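You operate a simulated robot arm through the tools that you are given. There is no shell and no other tool. Be economical: measure what you need, move in short steps, check, and stop when the job is done.

The job below is to be done with a simulated two-armed robot. You get a single attempt, and the scene is never put back.

## Task
Raise the pins, square the pack with both pushers and clamp them.

The check looks at the end state, three seconds after you hand in, the way a careful person would. Anything else that was tipped, shoved, dropped, spilled or broken makes it a failure.

## Robot
Two 7-joint arms with fingered hands on one trunk, on a base that drives. Base frame: it is fixed to the floor where the robot stands at the start and does not move with it; the origin is under the middle of the robot, x ahead of it, y to its left, z up. Lengths are in m, angles in rad, forces in N, time in s.
The left shoulder is at the start at [0.102, 0.152, 1.001], the right one opposite. With the tool pointing down near the work surface each hand reaches from about 0.44 to 0.86 m from the robot's upright axis, wherever it stands, measured 20 degrees to its own side. Places, roughly: bed of the squaring deck [0.8, 0.1, 0.9]; front clamp [1, -0.1, 0.9]; front pusher [0.8, -0.1, 0.9]; pins lever [0.5, 0, 0.9]; side clamp [1.1, 0.1, 0.9]; side pusher [1, 0.1, 0.9]. Payload 3.8 kg a hand.
The TCP of each hand is the grasp point between the finger pads, 0.03 m short of the fingertips. In the tool frame z runs along the fingers and y along their closing line. Largest opening 0.104 m; the body of the gripper starts 0.035 m behind the TCP. The gripper is a hand of 5 fingers: y runs from the thumb to the fingers, the wrist lies at [-0.015, -0.104, -0.178] in the tool frame, and closing takes about 1.5 s.
Orientation is that of the tool frame in the base frame, as a unit quaternion [w, x, y, z]. With the fingers straight down and the wrist toward the robot, the tool's x, y and z point along [0, 1, 0], [1, 0, 0] and [0, 0, -1] of the base frame.

## Interface
- The arms move only by the tool servo_tool. It takes "left_moves", "right_moves" or both (then of equal length, played together; a hand with none holds still); each is a list of rows, each a list of 7 numbers: the shift along the tool's x, y, z in units of 200 mm (1.0 is 200 mm), then the turn, a rotation vector about the tool's x, y, z in units of 90 degrees (1.0 is 90 degrees), then the closure, from 0 (fully open) to 1 (shut). In form: [[tx, ty, tz, ax, ay, az, fingers], ...]. A call has 1 to 10 rows; each row is the pose to reach, as a shift and turn from the pose commanded when the call began, along the tool's axes at that moment. A call with a number of a shift or a turn outside -1 to 1 is refused whole. A row lasts 0.2 s, in which the tool goes at most 0.05 m and 0.15 rad; a call with a longer step from one row to the next is refused whole, and so is a gripper value outside its range. Where a pose cannot be reached the arm comes as near as it can. A force on the tool above 90 N (or 10 N above the force at the start of the call, whichever is more), or a blocked arm, ends the call early, and 0.2 s more pass. Each finger travels about 0.072 m/s and halts on what it meets, pressing with about 32 N; the grip force reading is that of the motor and also rises with nothing between the fingers. The clock runs only during rows and for 0.2 s after the last one: add rows that repeat a pose to give the fingers time. It gives the time, the measured TCP pose, the force on the tool (base axes), the opening and the grip force at its end, in the units of the frame above (readings bear some noise), with the torque about the TCP (base axes, N m) and any sound that the robot's microphone picked up.
- Cameras (640 x 400 px; columns grow to the right, rows downward): "scene" is now at [0.2671, 0.0002, 1.1755]; the picture's right is [0.03, -1.00, -0.01], its down [-0.32, 0.00, -0.95] and it looks along [0.95, 0.03, -0.32] (base axes); focal length 214 px, centre (320, 200). "left" rides on the left gripper at [-0.08, -0.078, -0.141] in its tool frame; the picture's right is [-0.78, -0.30, 0.56], its down [0.53, -0.78, 0.33] and it looks along [0.33, 0.56, 0.76] (tool axes); focal length 247 px, centre (320, 200). "right" rides on the right gripper at [0.08, -0.078, -0.141] in its tool frame; the picture's right is [-0.78, 0.30, -0.56], its down [-0.53, -0.78, 0.33] and it looks along [-0.33, 0.56, 0.76] (tool axes); focal length 247 px, centre (320, 200). There is no depth. A picture from a camera that has moved, and an enlarged one, comes with that camera's place and axes in the base frame and with its lens. The place of the scene camera against the robot may be out by one fixed shift of up to 0.025 m in any direction.
- camera(camera): a new picture of that camera. It takes no simulated time.
- lift_body(by): slides the trunk up (or, below 0, down) by that many m; the arms and the scene camera ride with it, the base frame stays. It gives what a move gives, with no picture.
- base_move(legs): drives the robot by 1 to 6 legs, each [ahead, left, turn to the left] in m, m and rad, along the robot's own axes; the way and the turn of a leg run together, so that a leg with both is an arc; at most 1.5 m and 3.142 rad a leg. The arms and the cameras ride along, it lands a little off, and it stops where it bumps. It gives what a move gives.
- set_grasp(shape, hand): the hand has 5 fingers and takes this shape, open, in about a second: jaw (thumb against the fingers, like two jaws); tri (thumb and two fingers); tip (a fingertip pinch); poke (one finger out to press); point (the index stretched); flat (the hand flat); cup (the hand cupped); fist (a fist). The gripper value then closes the fingers along that shape, each until it touches; the sizes above hold for jaw. It gives what a move gives, with no picture.
- pan_tilt(pan, tilt): turns the head with the scene camera to pan (to the left, within 1.396 rad either way) and tilt (down, from -0.506 to 1.204), counted from straight ahead of the robot. It gives what a move gives.
- enlarge(camera, box): a new picture of the part [left, top, right, bottom] of that camera's present view, enlarged. It takes no simulated time.
- sign_off(): hands the job in; it is judged then, once.

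Work in short steps. Places have to be worked out from the pictures, the camera data and where the tool is seen: move nearer, look again, correct. Check each grasp and each placing, and mend what went wrong. You have 120 turns and 100 pictures in all, those below and enlarged ones among them. Open the grippers and draw the arms clear of the work before you hand the job in, unless the task says otherwise; then end with one line.

The tools are called after "Call:" as name(argument=value, ...) on one line, values as JSON. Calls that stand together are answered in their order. servo_tool: Moves the arms, as the interface text tells. Its arguments: {"type":"object","properties":{"left_moves":{"type":"array","items":{"type":"array","items":{"type":"number"}}},"right_moves":{"type":"array","items":{"type":"array","items":{"type":"number"}}}},"required":[]} The other tools are called the same way: lift_body (by) slides the trunk up or down; set_grasp (shape, hand) gives the hand a shape; base_move (legs) drives the base; pan_tilt (pan, tilt) turns the head that bears the scene camera; camera (camera) takes a picture; enlarge (camera, box) takes an enlarged picture of a part of a camera's view; sign_off () hands the job in.

At the start:

```text
time: 0.0
left_ee_pos: [0.4705, 0.1545, 1.1938]
left_orientation: [0.0, 0.707, 0.707, 0.0]
left_contact_force: [0.3, -0.1, -0.2]
left_moment: [0.0, -0.02, 0.03]
left_gripper_width: 0.1037
left_gripper_force: 0.0
left_shape: jaw
right_ee_pos: [0.4661, -0.173, 1.1879]
right_orientation: [0.001, 0.707, 0.707, 0.0]
right_contact_force: [0.1, 0.1, 0.6]
right_moment: [0.0, 0.02, -0.01]
right_gripper_width: 0.1036
right_gripper_force: 0.1
right_shape: jaw
trunk travel left (down, up): [-0.1, 0.356]
robot x, y, heading: [-0.0034, 0.0012, -0.003]
head pan, tilt: [0.03, -0.007]
```

scene: 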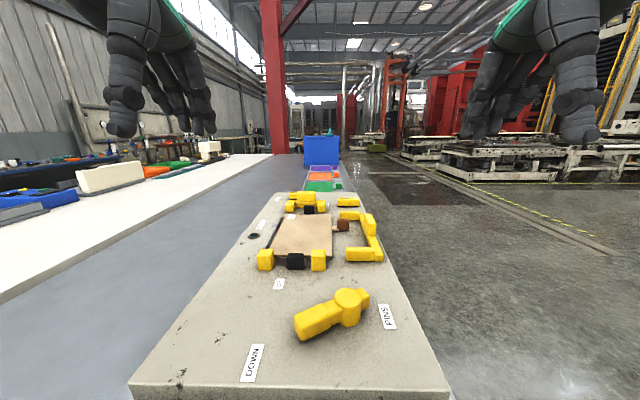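
right: 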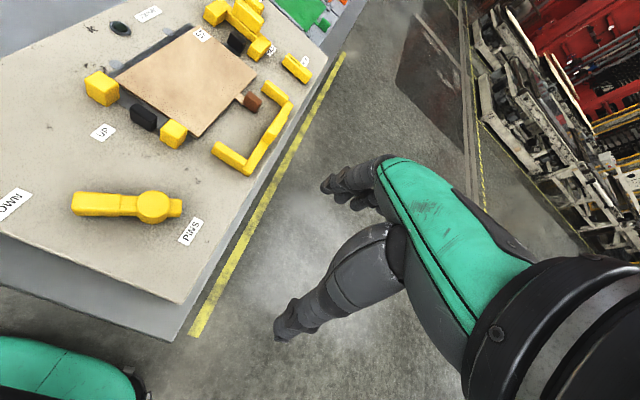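
left: 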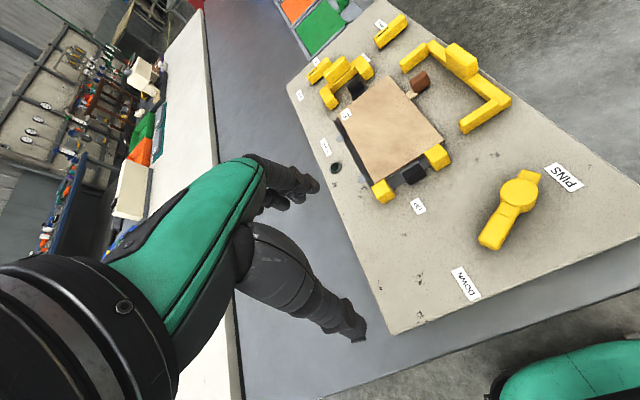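

The deck lies ahead with the pins lever close to me, the pack on its bed, and the pushers and clamps beyond. I tilt the head down to see it in detail.

Call:
pan_tilt(pan=0.0, tilt=0.5)

Call:
enlarge(camera="scene", box=[180, 60, 460, 235])

Call:
enlarge(camera="right", box=[0, 0, 360, 260])

Call:
enlarge(camera="left", box=[260, 0, 620, 320])

```text
time: 0.9
left_ee_pos: [0.4707, 0.1543, 1.1943]
left_orientation: [0.0, 0.707, 0.707, 0.0]
left_contact_force: [0.0, 0.2, 0.1]
left_moment: [-0.03, 0.02, 0.01]
left_gripper_width: 0.1036
left_gripper_force: 0.0
left_shape: jaw
right_ee_pos: [0.4659, -0.1736, 1.1879]
right_orientation: [0.0, 0.707, 0.707, 0.0]
right_contact_force: [-1.0, 0.1, 0.5]
right_moment: [-0.01, 0.04, -0.01]
right_gripper_width: 0.1036
right_gripper_force: 0.0
right_shape: jaw
trunk travel left (down, up): [-0.1, 0.356]
robot x, y, heading: [0.0002, -0.0009, 0.0]
head pan, tilt: [0.0, 0.499]
```

```text
2.29 times, centred on (320, 148) of scene
camera zoom: at [0.2531, -0.0024, 1.131], right [0.0, -1.0, 0.0], down [-0.74, 0.0, -0.68], along [0.68, 0.0, -0.74], focal length 490 px, centre (320, 320)
```

zoom: 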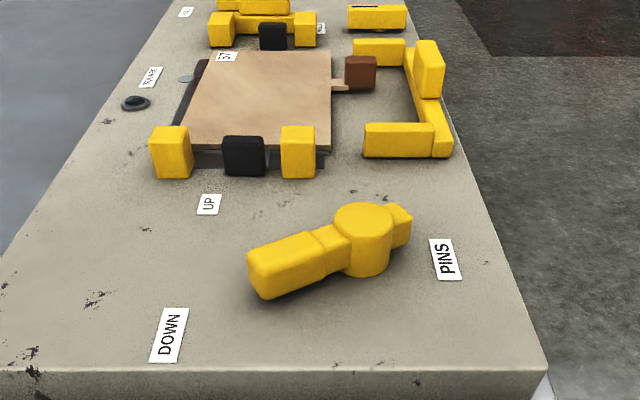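

```text
1.54 times, centred on (180, 130) of right
camera zoom: at [0.3883, -0.0928, 1.3285], right [0.3, -0.78, 0.56], down [-0.78, -0.53, -0.33], along [0.56, -0.33, -0.76], focal length 380 px, centre (535, 308)
```

zoom: 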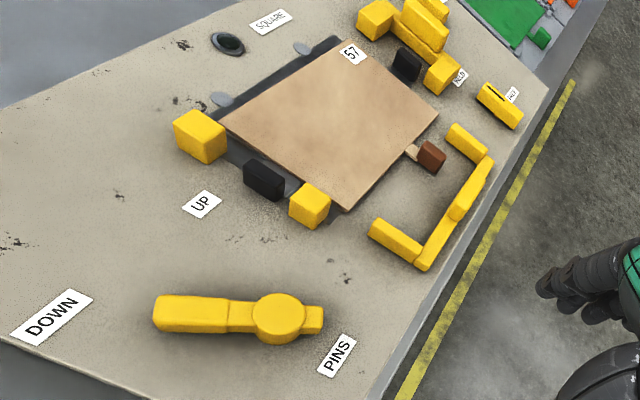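

```text
1.25 times, centred on (440, 160) of left
camera zoom: at [0.3927, 0.0755, 1.3364], right [-0.3, -0.78, -0.56], down [-0.78, 0.53, -0.33], along [0.56, 0.33, -0.76], focal length 309 px, centre (170, 250)
```

zoom: 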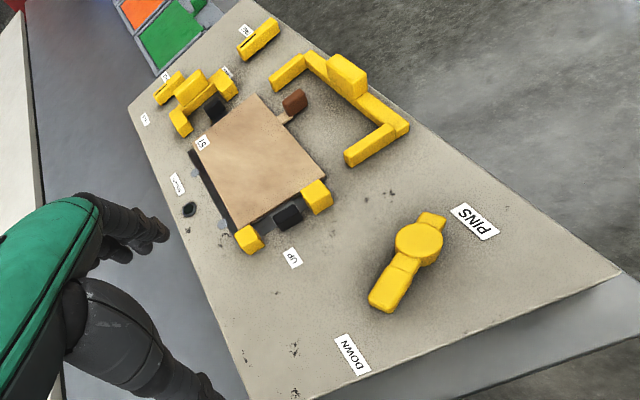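

I place the lever hub near (0.505, -0.03), with its handle tip near (0.465, 0.03) next to DOWN; UP lies ahead and to the left of it. I zoom in on the labels and clamps before touching anything.

Call:
enlarge(camera="scene", box=[240, 40, 400, 140])

Call:
enlarge(camera="left", box=[280, 0, 440, 100])

Call:
enlarge(camera="right", box=[180, 0, 340, 100])

```text
4.00 times, centred on (320, 90) of scene
camera zoom: at [0.2531, -0.0024, 1.131], right [0.0, -1.0, 0.0], down [-0.74, 0.0, -0.68], along [0.68, 0.0, -0.74], focal length 858 px, centre (320, 640)
```

zoom: 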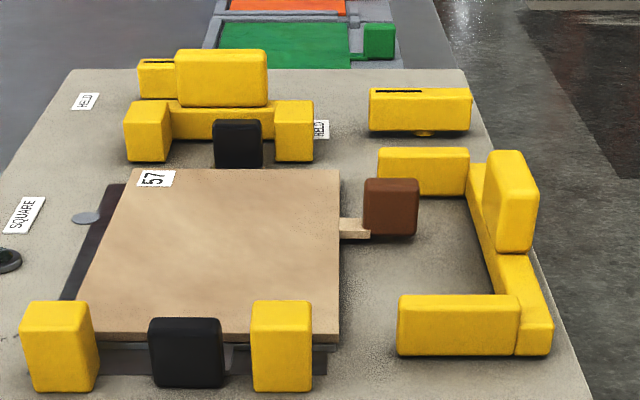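

```text
4.00 times, centred on (360, 50) of left
camera zoom: at [0.3927, 0.0755, 1.3364], right [-0.3, -0.78, -0.56], down [-0.78, 0.53, -0.33], along [0.56, 0.33, -0.76], focal length 988 px, centre (160, 800)
```

zoom: 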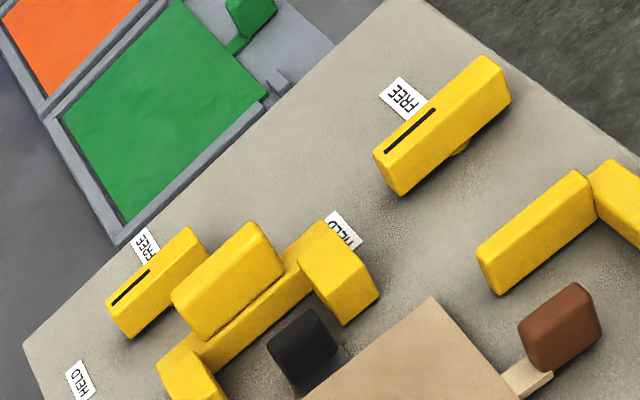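

```text
4.00 times, centred on (260, 50) of right
camera zoom: at [0.3883, -0.0928, 1.3285], right [0.3, -0.78, 0.56], down [-0.78, -0.53, -0.33], along [0.56, -0.33, -0.76], focal length 988 px, centre (560, 800)
```

zoom: 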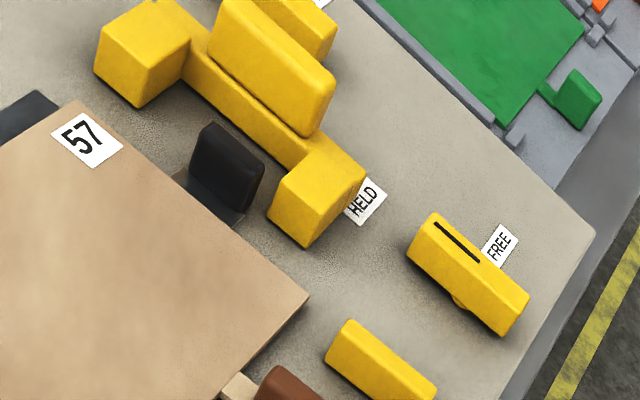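

The clamps look like rotary bars between FREE and HELD. The table surface is at about z 0.907, and the lever handle runs from the hub at (0.508, -0.029) to its tip at (0.466, 0.035). I back up 0.12 m for reach, give the left hand the poke shape, and look at it.

Call:
base_move(legs=[[-0.12, 0, 0]])

Call:
set_grasp(hand="left", shape="poke")

Call:
camera(camera="left")

Call:
camera(camera="scene")

```text
time: 2.2
left_ee_pos: [0.3487, 0.1552, 1.1943]
left_orientation: [0.0, 0.708, 0.707, 0.0]
left_contact_force: [-0.4, -0.3, -0.4]
left_moment: [0.04, 0.01, 0.03]
left_gripper_width: 0.1038
left_gripper_force: 0.2
left_shape: jaw
right_ee_pos: [0.3434, -0.1737, 1.1874]
right_orientation: [0.0, 0.707, 0.707, 0.0]
right_contact_force: [-0.5, 0.4, -0.6]
right_moment: [-0.03, -0.01, 0.01]
right_gripper_width: 0.1038
right_gripper_force: 0.1
right_shape: jaw
trunk travel left (down, up): [-0.1, 0.356]
robot x, y, heading: [-0.1195, 0.0019, 0.0]
head pan, tilt: [0.0, 0.499]
```

```text
time: 3.1
left_ee_pos: [0.3504, 0.1545, 1.194]
left_orientation: [-0.001, 0.707, 0.707, 0.0]
left_contact_force: [-0.7, -0.1, -0.1]
left_moment: [0.01, 0.0, -0.02]
left_gripper_width: 0.0002
left_gripper_force: 0.0
left_shape: poke
right_ee_pos: [0.3457, -0.1732, 1.1872]
right_orientation: [-0.001, 0.707, 0.707, 0.0]
right_contact_force: [-0.4, -0.2, 1.7]
right_moment: [0.03, -0.01, 0.03]
right_gripper_width: 0.1035
right_gripper_force: 0.0
right_shape: jaw
trunk travel left (down, up): [-0.1, 0.356]
robot x, y, heading: [-0.1219, -0.0, 0.0]
head pan, tilt: [0.0, 0.499]
```

```text
90 pictures are left
camera left: at [0.2722, 0.0752, 1.3362], right [-0.3, -0.78, -0.56], down [-0.78, 0.54, -0.33], along [0.56, 0.33, -0.76], focal length 247 px, centre (320, 200)
```

left: 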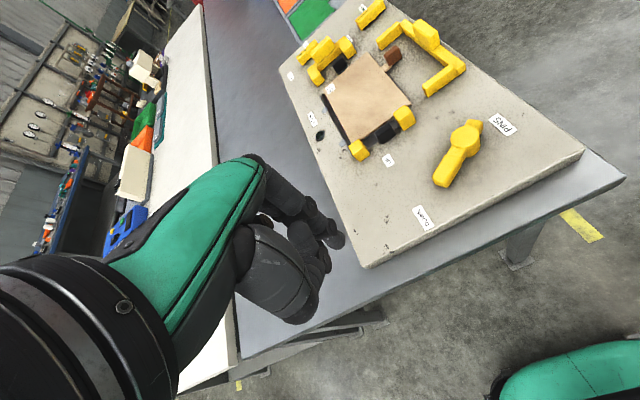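

```text
89 pictures are left
camera scene: at [0.1323, -0.0025, 1.1309], right [0.0, -1.0, 0.0], down [-0.74, 0.0, -0.67], along [0.67, 0.0, -0.74], focal length 214 px, centre (320, 200)
```

scene: 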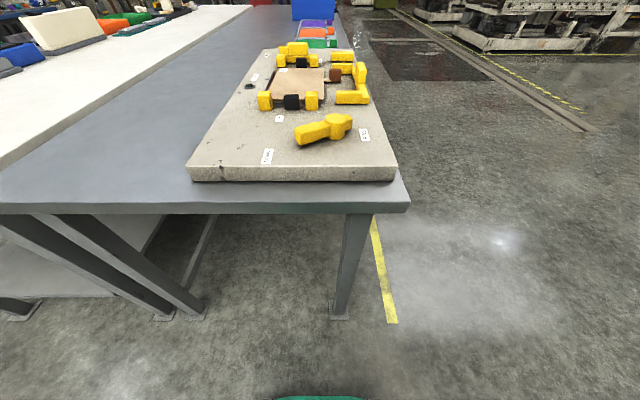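

The poke fingertip sits on the TCP axis, as expected. I move the left hand to hover just on the near side of the lever handle, aiming for TCP (0.437, -0.007, 1.03).

Call:
servo_tool(left_moves=[[-0.16, 0.09, 0.1, 0, 0, 0, 0], [-0.32, 0.17, 0.2, 0, 0, 0, 0], [-0.48, 0.26, 0.35, 0, 0, 0, 0], [-0.64, 0.35, 0.5, 0, 0, 0, 0], [-0.8, 0.435, 0.65, 0, 0, 0, 0], [-0.81, 0.435, 0.82, 0, 0, 0, 0]])

Call:
camera(camera="left")

Call:
enlarge(camera="scene", box=[220, 60, 420, 185])

```text
time: 4.5
left_ee_pos: [0.4363, -0.0078, 1.0295]
left_orientation: [0.001, 0.707, 0.707, -0.001]
left_contact_force: [0.4, 0.3, 0.3]
left_moment: [0.01, 0.03, -0.02]
left_gripper_width: 0.0
left_gripper_force: 0.1
left_shape: poke
right_ee_pos: [0.3449, -0.1735, 1.1873]
right_orientation: [-0.001, 0.707, 0.707, 0.0]
right_contact_force: [-0.6, 1.0, -0.1]
right_moment: [-0.01, 0.05, 0.0]
right_gripper_width: 0.1038
right_gripper_force: 0.1
right_shape: jaw
trunk travel left (down, up): [-0.1, 0.356]
robot x, y, heading: [-0.1205, -0.0004, 0.001]
head pan, tilt: [0.0, 0.499]
```

```text
88 pictures are left
camera left: at [0.3591, -0.0872, 1.1723], right [-0.3, -0.78, -0.56], down [-0.78, 0.53, -0.33], along [0.56, 0.33, -0.76], focal length 247 px, centre (320, 200)
```

left: 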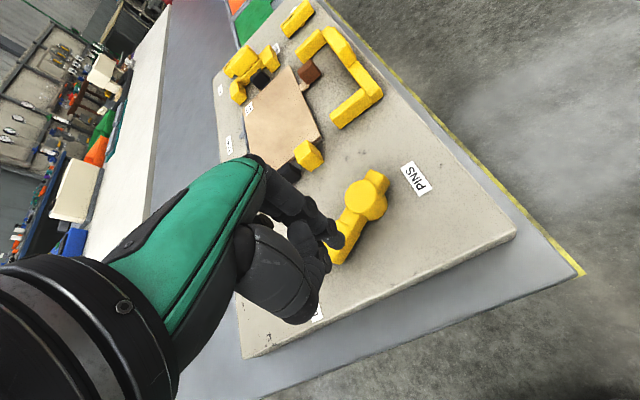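

```text
3.20 times, centred on (320, 122) of scene
camera zoom: at [0.1325, -0.0018, 1.1308], right [0.0, -1.0, 0.0], down [-0.74, 0.0, -0.67], along [0.67, 0.0, -0.74], focal length 686 px, centre (320, 448)
```

zoom: 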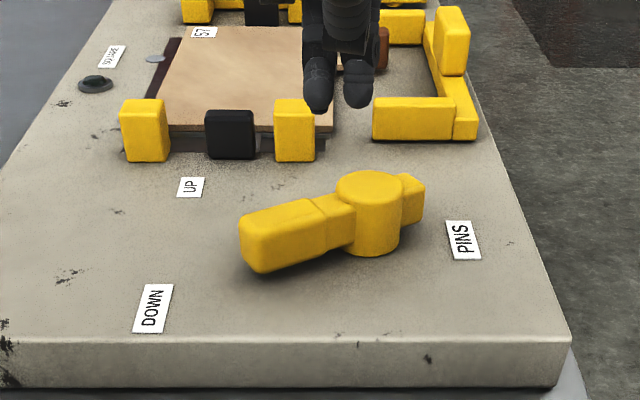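

The hand is on the near side of the handle with clearance. I lower it to TCP z 0.945, putting the fingertip at about 0.915.

Call:
servo_tool(left_moves=[[0, 0, 0.2, 0, 0, 0, 0], [0, 0, 0.35, 0, 0, 0, 0], [0, 0, 0.42, 0, 0, 0, 0]])

Call:
enlarge(camera="scene", box=[220, 60, 420, 185])

Call:
enlarge(camera="left", box=[240, 120, 440, 340])

```text
time: 5.3
left_ee_pos: [0.4366, -0.0082, 0.9461]
left_orientation: [0.001, 0.707, 0.707, -0.001]
left_contact_force: [-0.5, -0.1, -1.0]
left_moment: [-0.01, 0.0, 0.01]
left_gripper_width: 0.0
left_gripper_force: 0.0
left_shape: poke
right_ee_pos: [0.3449, -0.1732, 1.1872]
right_orientation: [0.0, 0.707, 0.707, 0.0]
right_contact_force: [-0.5, -0.3, -0.2]
right_moment: [-0.01, -0.01, 0.0]
right_gripper_width: 0.1035
right_gripper_force: 0.0
right_shape: jaw
trunk travel left (down, up): [-0.1, 0.356]
robot x, y, heading: [-0.1227, 0.0024, -0.004]
head pan, tilt: [0.0, 0.499]
```

```text
3.20 times, centred on (320, 122) of scene
camera zoom: at [0.132, -0.0027, 1.131], right [0.0, -1.0, 0.0], down [-0.74, 0.0, -0.68], along [0.68, 0.0, -0.74], focal length 686 px, centre (320, 448)
```

zoom: 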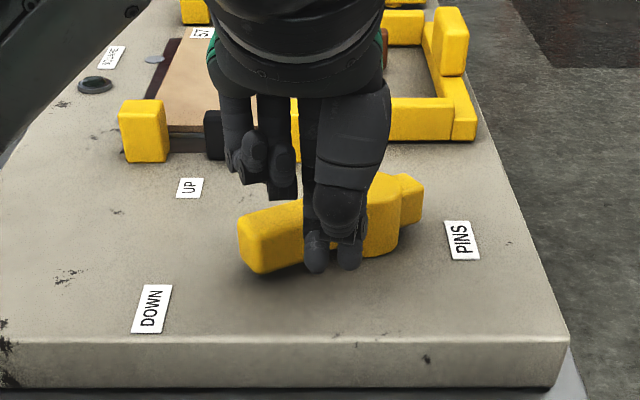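

```text
1.82 times, centred on (340, 230) of left
camera zoom: at [0.3588, -0.0871, 1.0878], right [-0.3, -0.78, -0.56], down [-0.78, 0.53, -0.33], along [0.56, 0.33, -0.76], focal length 449 px, centre (284, 146)
```

zoom: 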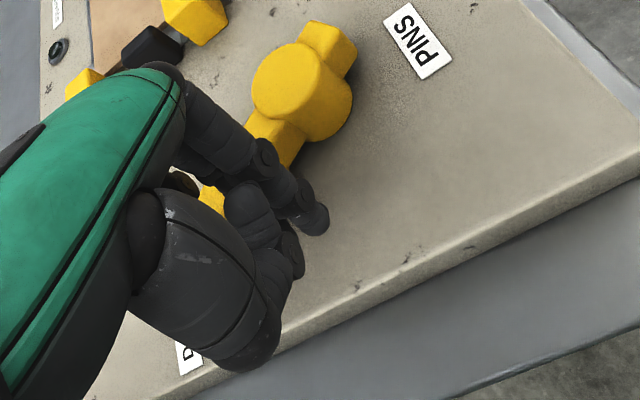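

The fingertips are down beside the handle with no contact. I push along the arc in small steps to begin turning the lever toward UP.

Call:
servo_tool(left_moves=[[0.02, 0.04, 0, 0, 0, 0, 0], [0.045, 0.08, 0, 0, 0, 0, 0], [0.075, 0.1, 0, 0, 0, 0, 0], [0.105, 0.12, 0, 0, 0, 0, 0], [0.13, 0.15, 0, 0, 0, 0, 0], [0.155, 0.18, 0, 0, 0, 0, 0]])

Call:
enlarge(camera="scene", box=[220, 60, 420, 185])

```text
time: 6.7
left_ee_pos: [0.4721, 0.0239, 0.9465]
left_orientation: [0.0, 0.707, 0.707, 0.0]
left_contact_force: [-0.3, -0.5, 5.4]
left_moment: [0.02, 0.01, 0.01]
left_gripper_width: 0.0
left_gripper_force: 0.1
left_shape: poke
right_ee_pos: [0.3436, -0.1742, 1.1874]
right_orientation: [0.0, 0.707, 0.708, 0.0]
right_contact_force: [-0.7, -0.6, -1.3]
right_moment: [0.04, 0.02, -0.01]
right_gripper_width: 0.1036
right_gripper_force: 0.0
right_shape: jaw
trunk travel left (down, up): [-0.1, 0.356]
robot x, y, heading: [-0.1157, -0.002, 0.003]
head pan, tilt: [0.0, 0.499]
```

```text
3.20 times, centred on (320, 122) of scene
camera zoom: at [0.1313, -0.0027, 1.1312], right [0.0, -1.0, 0.0], down [-0.74, 0.0, -0.68], along [0.68, 0.0, -0.74], focal length 686 px, centre (320, 448)
```

zoom: 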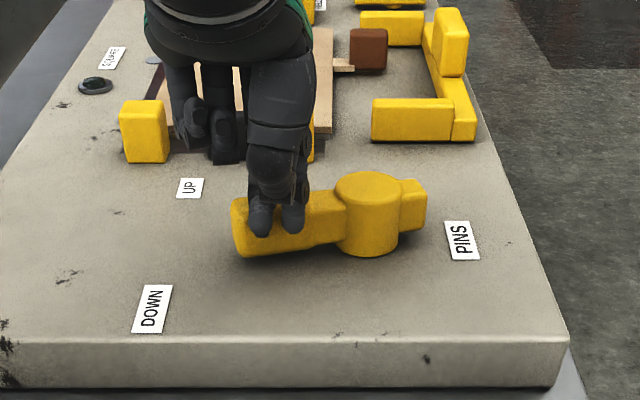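

The lever turned a little, but the fingertips rode onto the top of the handle (5 N upward). I back off toward the robot, go lower, and look.

Call:
servo_tool(left_moves=[[0, 0, -0.1, 0, 0, 0, 0], [-0.02, -0.15, -0.1, 0, 0, 0, 0], [-0.04, -0.22, -0.05, 0, 0, 0, 0], [-0.04, -0.22, 0.05, 0, 0, 0, 0], [-0.04, -0.22, 0.1, 0, 0, 0, 0]])

Call:
enlarge(camera="scene", box=[220, 60, 420, 185])

```text
time: 7.9
left_ee_pos: [0.4277, 0.0161, 0.926]
left_orientation: [0.0, 0.707, 0.707, 0.0]
left_contact_force: [0.1, 0.0, 1.5]
left_moment: [-0.01, -0.02, -0.03]
left_gripper_width: 0.0001
left_gripper_force: 0.0
left_shape: poke
right_ee_pos: [0.3437, -0.172, 1.1866]
right_orientation: [0.0, 0.707, 0.707, 0.0]
right_contact_force: [-0.4, 0.3, 0.4]
right_moment: [0.02, -0.01, -0.03]
right_gripper_width: 0.1039
right_gripper_force: 0.0
right_shape: jaw
trunk travel left (down, up): [-0.1, 0.356]
robot x, y, heading: [-0.1225, -0.0006, 0.001]
head pan, tilt: [0.0, 0.499]
```

```text
3.20 times, centred on (320, 122) of scene
camera zoom: at [0.132, -0.0025, 1.131], right [0.0, -1.0, 0.0], down [-0.74, 0.0, -0.68], along [0.68, 0.0, -0.74], focal length 686 px, centre (320, 448)
```

zoom: 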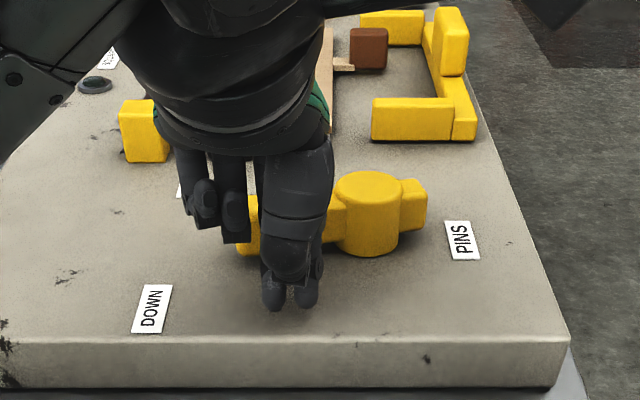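

The tips are now low in front of the handle and barely touching the deck. I push forward along the arc again.

Call:
servo_tool(left_moves=[[0, 0.1, 0, 0, 0, 0, 0], [0, 0.185, 0, 0, 0, 0, 0], [0.035, 0.225, 0, 0, 0, 0, 0], [0.055, 0.26, 0, 0, 0, 0, 0], [0.07, 0.3, 0, 0, 0, 0, 0], [0.08, 0.34, 0, 0, 0, 0, 0]])

Call:
enlarge(camera="scene", box=[220, 60, 420, 185])

```text
time: 9.3
left_ee_pos: [0.4967, 0.0322, 0.9257]
left_orientation: [-0.001, 0.707, 0.707, -0.002]
left_contact_force: [0.2, 0.4, -0.5]
left_moment: [0.02, 0.0, 0.04]
left_gripper_width: 0.0001
left_gripper_force: 0.0
left_shape: poke
right_ee_pos: [0.3456, -0.1751, 1.1869]
right_orientation: [-0.001, 0.707, 0.707, 0.0]
right_contact_force: [-0.3, 0.6, -0.1]
right_moment: [0.0, 0.0, -0.03]
right_gripper_width: 0.1039
right_gripper_force: 0.1
right_shape: jaw
trunk travel left (down, up): [-0.1, 0.356]
robot x, y, heading: [-0.1209, 0.0006, -0.001]
head pan, tilt: [0.0, 0.499]
```

```text
3.20 times, centred on (320, 122) of scene
camera zoom: at [0.1325, -0.0025, 1.1308], right [0.0, -1.0, 0.0], down [-0.74, 0.0, -0.67], along [0.67, 0.0, -0.74], focal length 686 px, centre (320, 448)
```

zoom: 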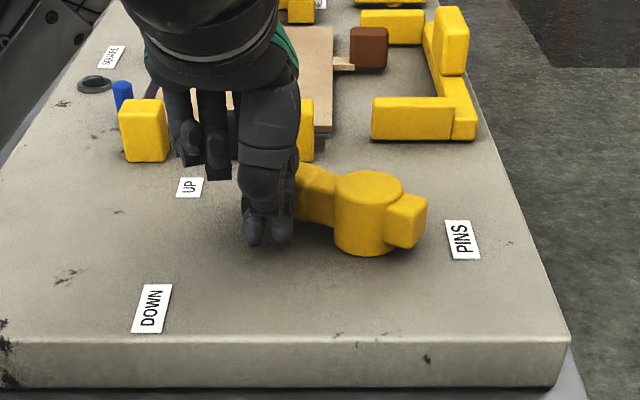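

A blue pin has come up, and the lever is nearly at UP. I push on to its end position.

Call:
servo_tool(left_moves=[[0.01, 0.04, 0, 0, 0, 0, 0], [0.005, 0.08, 0, 0, 0, 0, 0], [0.0, 0.12, 0, 0, 0, 0, 0]])

Call:
servo_tool(left_moves=[[0, -0.2, 0, 0, 0, 0, 0], [0, -0.25, -0.2, 0, 0, 0, 0], [0, -0.3, -0.45, 0, 0, 0, 0], [0.1, -0.5, -0.6, 0, 0, 0, 0], [0.3, -0.6, -0.7, 0, 0, 0, 0], [0.5, -0.6, -0.8, 0, 0, 0, 0], [0.7, -0.6, -0.85, 0, 0, 0, 0]])

Call:
enlarge(camera="scene", box=[220, 35, 420, 160])

```text
time: 10.1
left_ee_pos: [0.5165, 0.0336, 0.9297]
left_orientation: [0.001, 0.707, 0.707, 0.001]
left_contact_force: [-18.0, 7.6, 5.6]
left_moment: [0.04, -0.03, 0.03]
left_gripper_width: 0.0001
left_gripper_force: 0.1
left_shape: poke
right_ee_pos: [0.3396, -0.1713, 1.1885]
right_orientation: [0.002, 0.707, 0.707, 0.001]
right_contact_force: [-0.4, -0.2, 0.6]
right_moment: [0.0, 0.03, 0.02]
right_gripper_width: 0.1037
right_gripper_force: 0.0
right_shape: jaw
trunk travel left (down, up): [-0.1, 0.356]
robot x, y, heading: [-0.121, 0.0018, 0.002]
head pan, tilt: [0.0, 0.499]
```

```text
refused: row 3 steps farther than a row can; nothing moved
```

```text
3.20 times, centred on (320, 98) of scene
camera zoom: at [0.1276, -0.0011, 1.1321], right [0.0, -1.0, 0.0], down [-0.73, 0.0, -0.68], along [0.68, 0.0, -0.73], focal length 686 px, centre (320, 528)
```

zoom: 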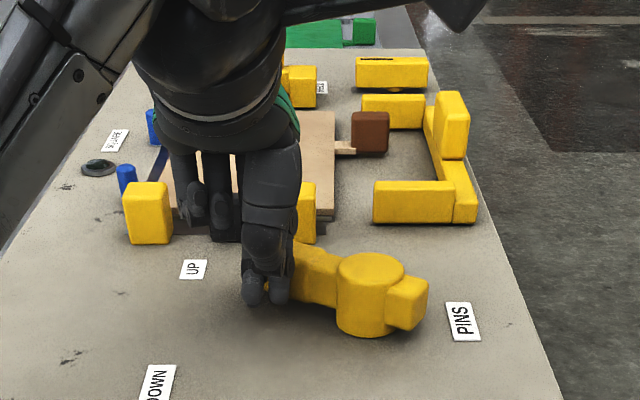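

The lever hit its end stop (18 N) with both blue pins raised. I withdraw the hand back and up, clear of the deck.

Call:
servo_tool(left_moves=[[0, -0.2, 0, 0, 0, 0, 0], [0, -0.25, -0.2, 0, 0, 0, 0], [0, -0.3, -0.42, 0, 0, 0, 0], [0.05, -0.42, -0.6, 0, 0, 0, 0], [0.2, -0.55, -0.7, 0, 0, 0, 0], [0.4, -0.6, -0.8, 0, 0, 0, 0], [0.6, -0.6, -0.88, 0, 0, 0, 0]])

Call:
enlarge(camera="scene", box=[220, 35, 420, 160])

Call:
camera(camera="right")

```text
time: 11.7
left_ee_pos: [0.4, 0.1514, 1.1027]
left_orientation: [0.0, 0.707, 0.707, 0.0]
left_contact_force: [0.9, 0.1, 0.4]
left_moment: [-0.01, 0.01, -0.02]
left_gripper_width: 0.0001
left_gripper_force: 0.1
left_shape: poke
right_ee_pos: [0.3431, -0.1717, 1.1884]
right_orientation: [0.0, 0.707, 0.707, 0.0]
right_contact_force: [-0.8, -0.6, 0.0]
right_moment: [0.0, 0.02, -0.01]
right_gripper_width: 0.1036
right_gripper_force: 0.1
right_shape: jaw
trunk travel left (down, up): [-0.1, 0.356]
robot x, y, heading: [-0.1214, 0.0036, -0.005]
head pan, tilt: [0.0, 0.499]
```

```text
3.20 times, centred on (320, 98) of scene
camera zoom: at [0.1316, -0.0016, 1.1311], right [0.0, -1.0, 0.0], down [-0.74, 0.0, -0.68], along [0.68, 0.0, -0.74], focal length 686 px, centre (320, 528)
```

zoom: 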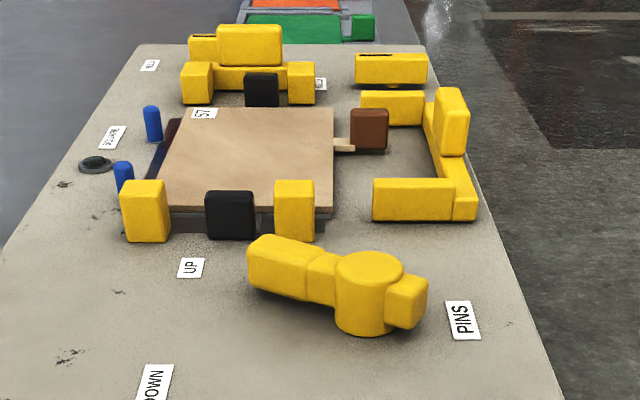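

```text
79 pictures are left
camera right: at [0.2668, -0.0919, 1.3287], right [0.3, -0.78, 0.56], down [-0.78, -0.53, -0.33], along [0.56, -0.34, -0.76], focal length 247 px, centre (320, 200)
```

right: 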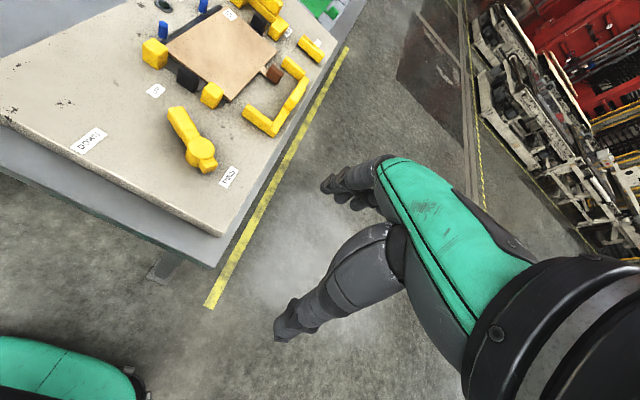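

Lever is at UP and both pins are raised. To reach the pushers and clamps I drive round to the right side of the deck, aiming for about (0.90, -0.63) facing left, with the left hand raised first.

Call:
servo_tool(left_moves=[[0, 0, -0.2, 0, 0, 0, 0], [0, 0, -0.4, 0, 0, 0, 0]])

Call:
base_move(legs=[[0, -0.66, 0], [1.02, 0, 0], [0, 0, 1.571]])

Call:
pan_tilt(pan=0.0, tilt=0.8)

Call:
camera(camera="scene")

Call:
camera(camera="right")

Call:
camera(camera="left")

```text
time: 12.3
left_ee_pos: [0.4011, 0.1509, 1.1829]
left_orientation: [0.001, 0.707, 0.707, 0.0]
left_contact_force: [0.0, -0.1, -0.1]
left_moment: [0.02, 0.02, -0.02]
left_gripper_width: 0.0001
left_gripper_force: 0.1
left_shape: poke
right_ee_pos: [0.3439, -0.174, 1.189]
right_orientation: [0.0, 0.707, 0.707, 0.0]
right_contact_force: [-0.4, -0.9, -0.4]
right_moment: [0.0, -0.01, 0.0]
right_gripper_width: 0.1036
right_gripper_force: 0.1
right_shape: jaw
trunk travel left (down, up): [-0.1, 0.356]
robot x, y, heading: [-0.1264, -0.001, -0.002]
head pan, tilt: [0.0, 0.499]
```

```text
time: 24.6
left_ee_pos: [0.7579, -0.1443, 1.1816]
left_orientation: [0.0, 0.011, 1.0, 0.0]
left_contact_force: [0.7, 0.4, -0.2]
left_moment: [-0.04, 0.02, -0.03]
left_gripper_width: 0.0
left_gripper_force: 0.1
left_shape: poke
right_ee_pos: [1.0813, -0.2078, 1.1879]
right_orientation: [0.0, 0.011, 1.0, 0.0]
right_contact_force: [-0.5, -0.2, -0.2]
right_moment: [0.02, -0.01, 0.03]
right_gripper_width: 0.1039
right_gripper_force: 0.0
right_shape: jaw
trunk travel left (down, up): [-0.1, 0.356]
robot x, y, heading: [0.8971, -0.6681, 1.552]
head pan, tilt: [0.0, 0.499]
```

```text
time: 25.4
left_ee_pos: [0.7578, -0.1432, 1.1816]
left_orientation: [0.0, 0.01, 1.0, 0.0]
left_contact_force: [-0.5, 0.6, -0.4]
left_moment: [0.0, 0.02, 0.04]
left_gripper_width: 0.0
left_gripper_force: 0.1
left_shape: poke
right_ee_pos: [1.0824, -0.2082, 1.1869]
right_orientation: [0.0, 0.011, 1.0, 0.0]
right_contact_force: [-0.3, -0.9, 0.5]
right_moment: [0.0, -0.01, -0.01]
right_gripper_width: 0.1036
right_gripper_force: 0.2
right_shape: jaw
trunk travel left (down, up): [-0.1, 0.356]
robot x, y, heading: [0.8966, -0.6717, 1.547]
head pan, tilt: [0.0, 0.799]
```

```text
78 pictures are left
camera scene: at [0.9243, -0.4595, 1.1098], right [1.0, -0.02, 0.0], down [-0.02, -0.9, -0.43], along [0.01, 0.43, -0.9], focal length 214 px, centre (320, 200)
```

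scene: 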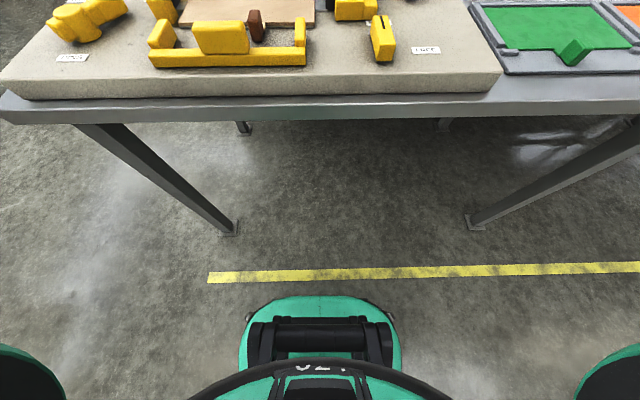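

```text
77 pictures are left
camera right: at [0.9998, -0.2832, 1.3285], right [0.78, 0.28, 0.56], down [0.52, -0.79, -0.33], along [0.35, 0.55, -0.76], focal length 247 px, centre (320, 200)
```

right: 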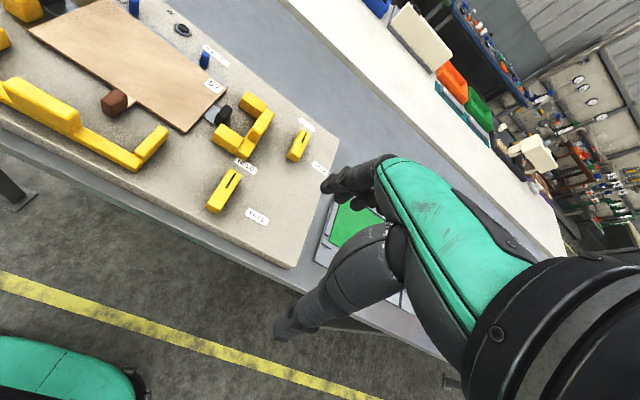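

```text
76 pictures are left
camera left: at [0.8358, -0.2239, 1.3243], right [0.77, -0.31, -0.56], down [-0.55, -0.77, -0.33], along [-0.32, 0.56, -0.76], focal length 247 px, centre (320, 200)
```

left: 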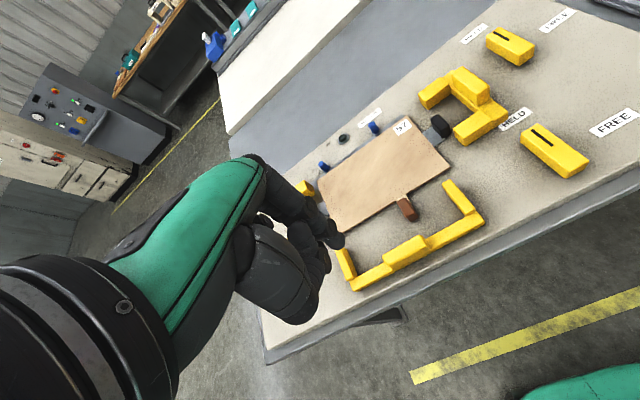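

I'm at (0.897, -0.67). I zoom in on both clamps to read their state.

Call:
enlarge(camera="right", box=[160, 60, 360, 240])

Call:
enlarge(camera="left", box=[400, 0, 640, 180])

Call:
pan_tilt(pan=-0.1, tilt=0.45)

Call:
camera(camera="scene")

```text
2.22 times, centred on (260, 150) of right
camera zoom: at [0.9998, -0.2832, 1.3285], right [0.78, 0.28, 0.56], down [0.52, -0.79, -0.33], along [0.35, 0.55, -0.76], focal length 549 px, centre (453, 311)
```

zoom: 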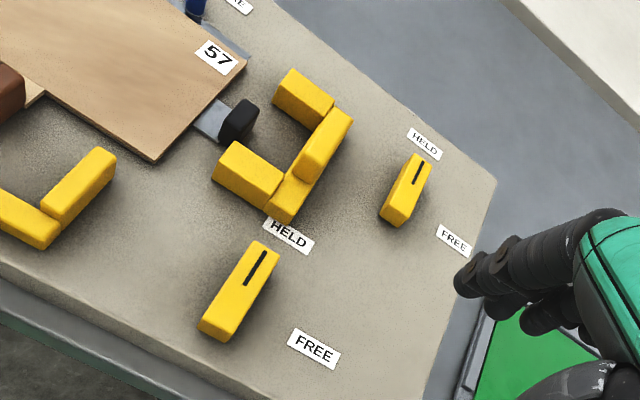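

```text
2.22 times, centred on (520, 90) of left
camera zoom: at [0.8358, -0.2239, 1.3243], right [0.77, -0.31, -0.56], down [-0.55, -0.77, -0.33], along [-0.32, 0.56, -0.76], focal length 549 px, centre (-124, 444)
```

zoom: 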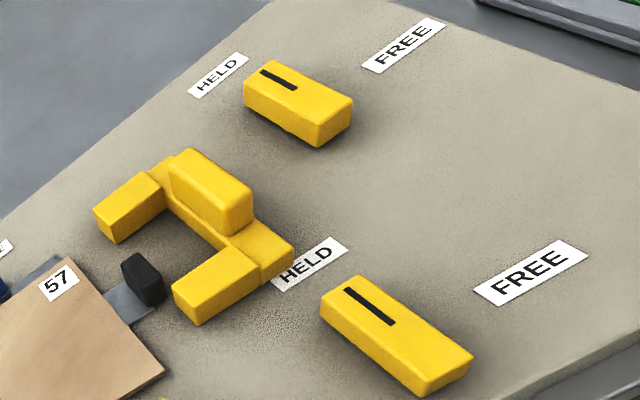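

```text
time: 26.3
left_ee_pos: [0.7577, -0.1439, 1.1831]
left_orientation: [0.0, 0.011, 1.0, 0.0]
left_contact_force: [0.4, 0.3, -0.6]
left_moment: [-0.01, -0.02, -0.04]
left_gripper_width: 0.0
left_gripper_force: 0.1
left_shape: poke
right_ee_pos: [1.0815, -0.2071, 1.187]
right_orientation: [0.001, 0.011, 1.0, -0.001]
right_contact_force: [0.0, 0.2, -0.4]
right_moment: [-0.02, 0.0, 0.0]
right_gripper_width: 0.1038
right_gripper_force: 0.1
right_shape: jaw
trunk travel left (down, up): [-0.1, 0.356]
robot x, y, heading: [0.8972, -0.672, 1.551]
head pan, tilt: [-0.099, 0.45]
```

```text
73 pictures are left
camera scene: at [0.9339, -0.4396, 1.135], right [0.99, -0.12, 0.03], down [-0.06, -0.7, -0.71], along [0.1, 0.7, -0.7], focal length 214 px, centre (320, 200)
```

scene: 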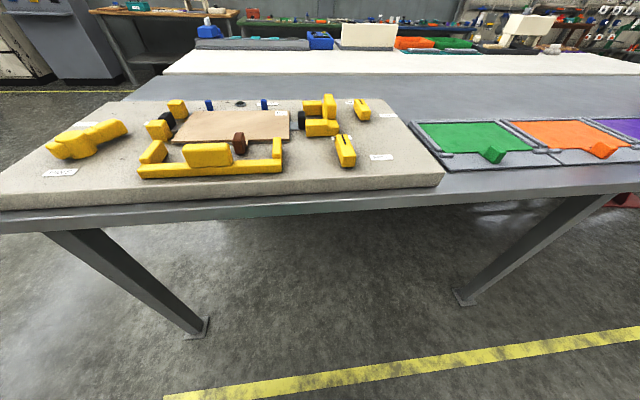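

The line on each bar points at HELD, so both clamps seem to be locked already, before squaring. A careful operator would set them FREE, push, then go back to HELD. I give the right hand the poke shape and bring it near the front clamp (bar centre about (1.003, -0.083)), on the +x side of its near end.

Call:
set_grasp(hand="right", shape="poke")

Call:
servo_tool(right_moves=[[0.04, 0.1, 0.2, 0, 0, 0, 0], [0.08, 0.2, 0.4, 0, 0, 0, 0], [0.12, 0.3, 0.6, 0, 0, 0, 0], [0.16, 0.4, 0.8, 0, 0, 0, 0], [0.18, 0.45, 0.85, 0, 0, 0, 0]])

Call:
camera(camera="right")

Call:
enlarge(camera="scene", box=[260, 60, 460, 200])

Call:
enlarge(camera="left", box=[400, 0, 640, 180])

```text
time: 27.2
left_ee_pos: [0.7584, -0.1458, 1.1821]
left_orientation: [0.0, 0.012, 1.0, 0.0]
left_contact_force: [-0.4, 0.4, -0.3]
left_moment: [0.0, -0.01, -0.01]
left_gripper_width: 0.0
left_gripper_force: 0.1
left_shape: poke
right_ee_pos: [1.0811, -0.2073, 1.1875]
right_orientation: [0.0, 0.011, 1.0, 0.0]
right_contact_force: [-0.3, -0.3, 0.3]
right_moment: [0.0, 0.04, 0.0]
right_gripper_width: 0.0
right_gripper_force: 0.0
right_shape: poke
trunk travel left (down, up): [-0.1, 0.356]
robot x, y, heading: [0.8961, -0.6736, 1.553]
head pan, tilt: [-0.099, 0.45]
```

```text
time: 28.4
left_ee_pos: [0.7571, -0.1442, 1.1826]
left_orientation: [0.0, 0.011, 1.0, 0.0]
left_contact_force: [-0.1, 0.3, -0.1]
left_moment: [0.01, -0.01, 0.01]
left_gripper_width: 0.0
left_gripper_force: 0.0
left_shape: poke
right_ee_pos: [1.0461, -0.1177, 1.0167]
right_orientation: [0.0, 0.011, 1.0, 0.001]
right_contact_force: [0.1, -0.8, -0.3]
right_moment: [0.01, -0.01, -0.01]
right_gripper_width: 0.0003
right_gripper_force: 0.1
right_shape: poke
trunk travel left (down, up): [-0.1, 0.356]
robot x, y, heading: [0.8985, -0.6709, 1.553]
head pan, tilt: [-0.099, 0.45]
```

```text
72 pictures are left
camera right: at [0.966, -0.1925, 1.1586], right [0.78, 0.28, 0.56], down [0.52, -0.79, -0.33], along [0.35, 0.55, -0.76], focal length 247 px, centre (320, 200)
```

right: 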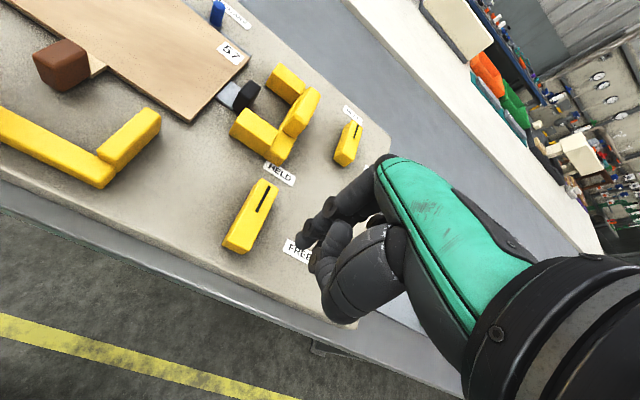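

```text
2.86 times, centred on (360, 130) of scene
camera zoom: at [0.9337, -0.4396, 1.1351], right [0.99, -0.12, 0.03], down [-0.06, -0.7, -0.71], along [0.11, 0.7, -0.7], focal length 613 px, centre (206, 400)
```

zoom: 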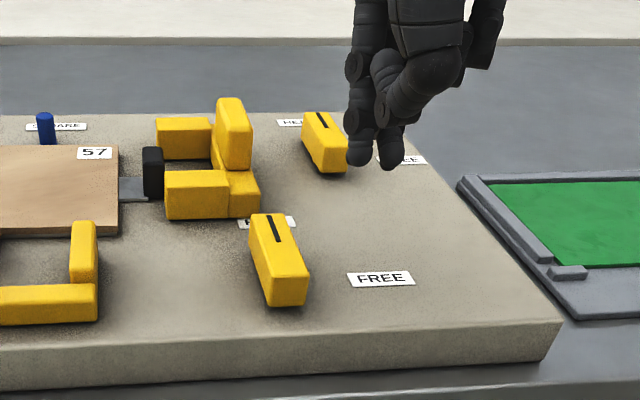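

```text
2.22 times, centred on (520, 90) of left
camera zoom: at [0.8356, -0.2239, 1.3244], right [0.77, -0.31, -0.56], down [-0.55, -0.77, -0.33], along [-0.32, 0.56, -0.76], focal length 549 px, centre (-124, 444)
```

zoom: 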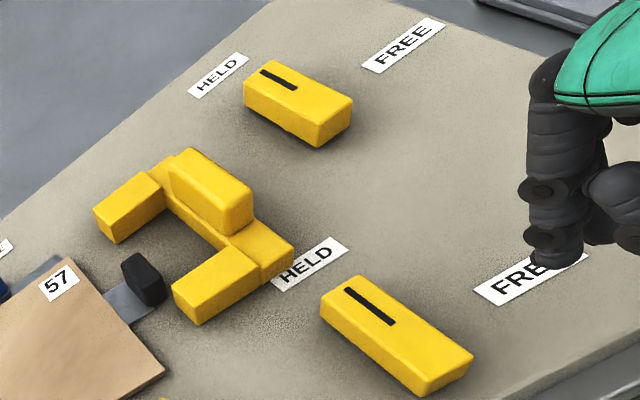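

The fingertips are where computed. I lower to TCP z 0.942 and push the bar's near end toward -x, partway along its arc.

Call:
servo_tool(right_moves=[[0, 0, 0.2, 0, 0, 0, 0], [0, 0, 0.37, 0, 0, 0, 0], [0.075, 0.03, 0.37, 0, 0, 0, 0], [0.11, 0.01, 0.37, 0, 0, 0, 0], [0.14, -0.005, 0.37, 0, 0, 0, 0], [0.165, -0.015, 0.37, 0, 0, 0, 0]])

Call:
enlarge(camera="left", box=[400, 0, 640, 180])

Call:
enlarge(camera="scene", box=[260, 60, 460, 200])

```text
time: 29.8
left_ee_pos: [0.757, -0.1446, 1.182]
left_orientation: [0.0, 0.011, 1.0, 0.0]
left_contact_force: [-0.3, 0.2, -0.4]
left_moment: [-0.02, -0.04, -0.01]
left_gripper_width: 0.0
left_gripper_force: 0.1
left_shape: poke
right_ee_pos: [1.015, -0.1196, 0.9434]
right_orientation: [0.0, 0.011, 1.0, 0.0]
right_contact_force: [0.0, -1.0, -0.2]
right_moment: [-0.01, 0.0, -0.01]
right_gripper_width: 0.0
right_gripper_force: 0.2
right_shape: poke
trunk travel left (down, up): [-0.1, 0.356]
robot x, y, heading: [0.8975, -0.6697, 1.544]
head pan, tilt: [-0.099, 0.45]
```

```text
2.22 times, centred on (520, 90) of left
camera zoom: at [0.8357, -0.2239, 1.3243], right [0.77, -0.31, -0.56], down [-0.55, -0.77, -0.33], along [-0.32, 0.56, -0.76], focal length 549 px, centre (-124, 444)
```

zoom: 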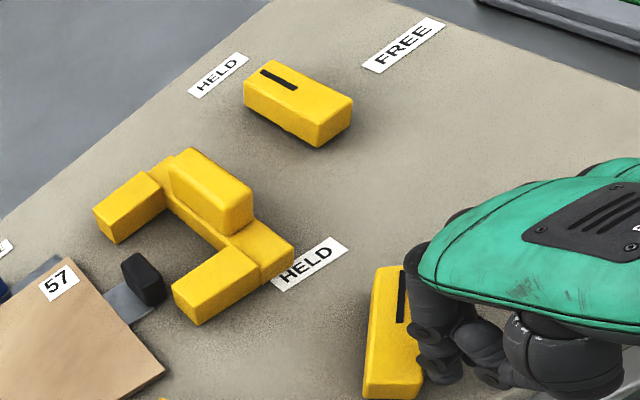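

```text
2.86 times, centred on (360, 130) of scene
camera zoom: at [0.9338, -0.4397, 1.135], right [0.99, -0.12, 0.03], down [-0.06, -0.7, -0.71], along [0.11, 0.7, -0.7], focal length 613 px, centre (206, 400)
```

zoom: 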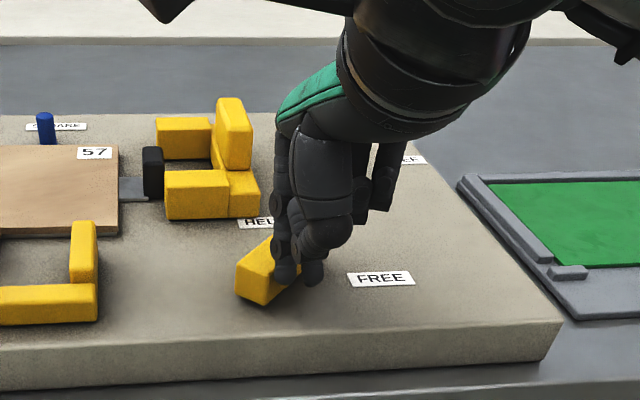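

The clamp turns freely, about 35–40° so far. I continue round the arc toward FREE.

Call:
servo_tool(right_moves=[[0.06, -0.02, 0, 0, 0, 0, 0], [0.11, -0.015, 0, 0, 0, 0, 0], [0.16, 0.005, 0, 0, 0, 0, 0], [0.195, 0.04, 0, 0, 0, 0, 0], [0.205, 0.075, 0, 0, 0, 0, 0]])

Call:
enlarge(camera="left", box=[400, 0, 640, 180])

Call:
enlarge(camera="scene", box=[260, 60, 460, 200])

```text
time: 31.0
left_ee_pos: [0.7582, -0.1449, 1.1828]
left_orientation: [0.0, 0.011, 1.0, 0.0]
left_contact_force: [-0.5, -0.1, 0.4]
left_moment: [0.01, 0.02, 0.01]
left_gripper_width: 0.0
left_gripper_force: 0.1
left_shape: poke
right_ee_pos: [0.9739, -0.1044, 0.9437]
right_orientation: [0.0, 0.011, 1.0, 0.001]
right_contact_force: [1.0, -1.2, 1.7]
right_moment: [-0.02, -0.01, 0.0]
right_gripper_width: 0.0
right_gripper_force: 0.0
right_shape: poke
trunk travel left (down, up): [-0.1, 0.356]
robot x, y, heading: [0.8985, -0.6708, 1.552]
head pan, tilt: [-0.099, 0.45]
```

```text
2.22 times, centred on (520, 90) of left
camera zoom: at [0.8358, -0.2243, 1.3245], right [0.77, -0.31, -0.56], down [-0.55, -0.77, -0.33], along [-0.32, 0.56, -0.76], focal length 549 px, centre (-124, 444)
```

zoom: 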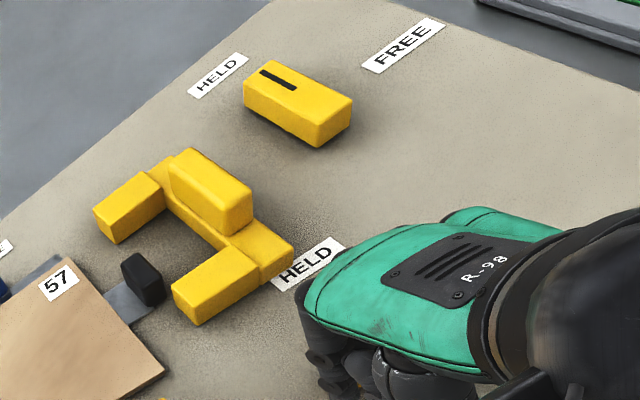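

```text
2.86 times, centred on (360, 130) of scene
camera zoom: at [0.9339, -0.44, 1.1351], right [0.99, -0.12, 0.03], down [-0.06, -0.7, -0.71], along [0.11, 0.7, -0.7], focal length 613 px, centre (206, 400)
```

zoom: 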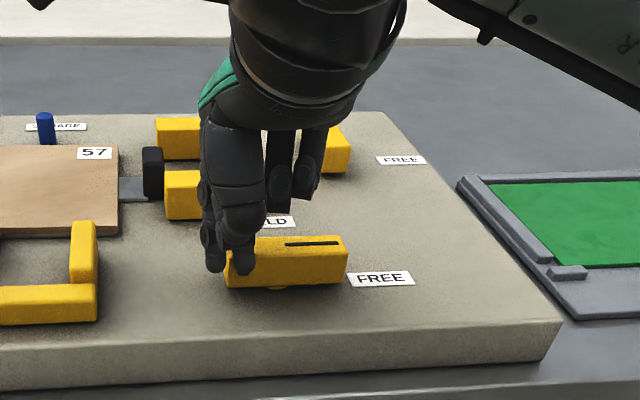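

The front clamp now points at FREE. I back out, rise, and carry the right hand to the +x side of the near end of the side clamp (centre about (1.087, 0.095)).

Call:
servo_tool(right_moves=[[0, -0.12, 0, 0, 0, 0, 0], [0, -0.12, -0.24, 0, 0, 0, 0], [0, -0.12, -0.48, 0, 0, 0, 0], [-0.13, 0.05, -0.5, 0, 0, 0, 0], [-0.26, 0.21, -0.5, 0, 0, 0, 0], [-0.39, 0.38, -0.5, 0, 0, 0, 0], [-0.52, 0.54, -0.5, 0, 0, 0, 0], [-0.65, 0.7, -0.5, 0, 0, 0, 0], [-0.77, 0.85, -0.5, 0, 0, 0, 0]])

Call:
enlarge(camera="left", box=[400, 0, 640, 180])

Call:
camera(camera="right")

Call:
enlarge(camera="scene", box=[260, 60, 460, 200])

```text
time: 33.0
left_ee_pos: [0.757, -0.1449, 1.1826]
left_orientation: [0.0, 0.011, 1.0, -0.001]
left_contact_force: [-0.4, 0.5, 0.0]
left_moment: [0.03, -0.02, 0.02]
left_gripper_width: 0.0
left_gripper_force: 0.1
left_shape: poke
right_ee_pos: [1.1312, 0.0617, 1.0439]
right_orientation: [0.0, 0.011, 1.0, -0.002]
right_contact_force: [0.0, 0.1, 0.4]
right_moment: [-0.04, -0.01, -0.02]
right_gripper_width: 0.0005
right_gripper_force: 0.1
right_shape: poke
trunk travel left (down, up): [-0.1, 0.356]
robot x, y, heading: [0.8993, -0.6689, 1.542]
head pan, tilt: [-0.099, 0.45]
```

```text
2.22 times, centred on (520, 90) of left
camera zoom: at [0.8358, -0.2231, 1.324], right [0.77, -0.31, -0.56], down [-0.55, -0.77, -0.33], along [-0.32, 0.56, -0.76], focal length 549 px, centre (-124, 444)
```

zoom: 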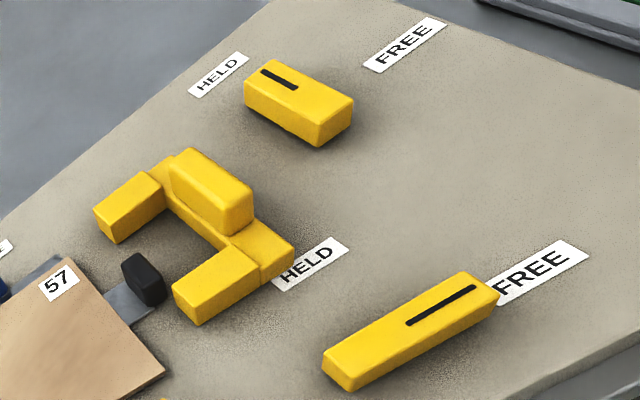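

```text
64 pictures are left
camera right: at [1.049, -0.0122, 1.1843], right [0.78, 0.28, 0.56], down [0.52, -0.79, -0.33], along [0.35, 0.55, -0.76], focal length 247 px, centre (320, 200)
```

right: 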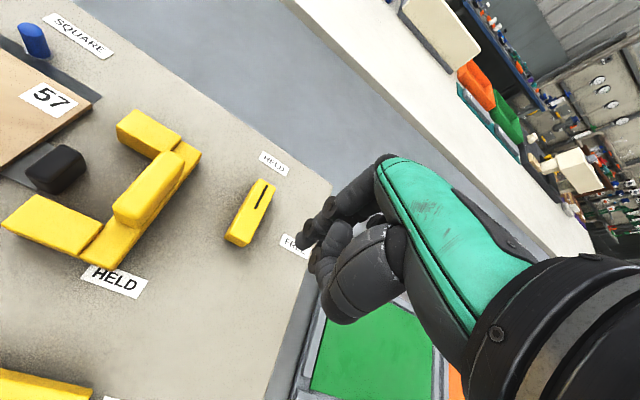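

```text
2.86 times, centred on (360, 130) of scene
camera zoom: at [0.9339, -0.439, 1.1349], right [0.99, -0.12, 0.03], down [-0.06, -0.7, -0.71], along [0.11, 0.7, -0.7], focal length 613 px, centre (206, 400)
```

zoom: 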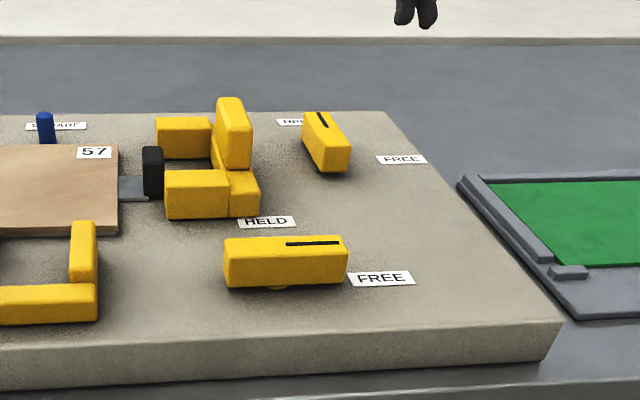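

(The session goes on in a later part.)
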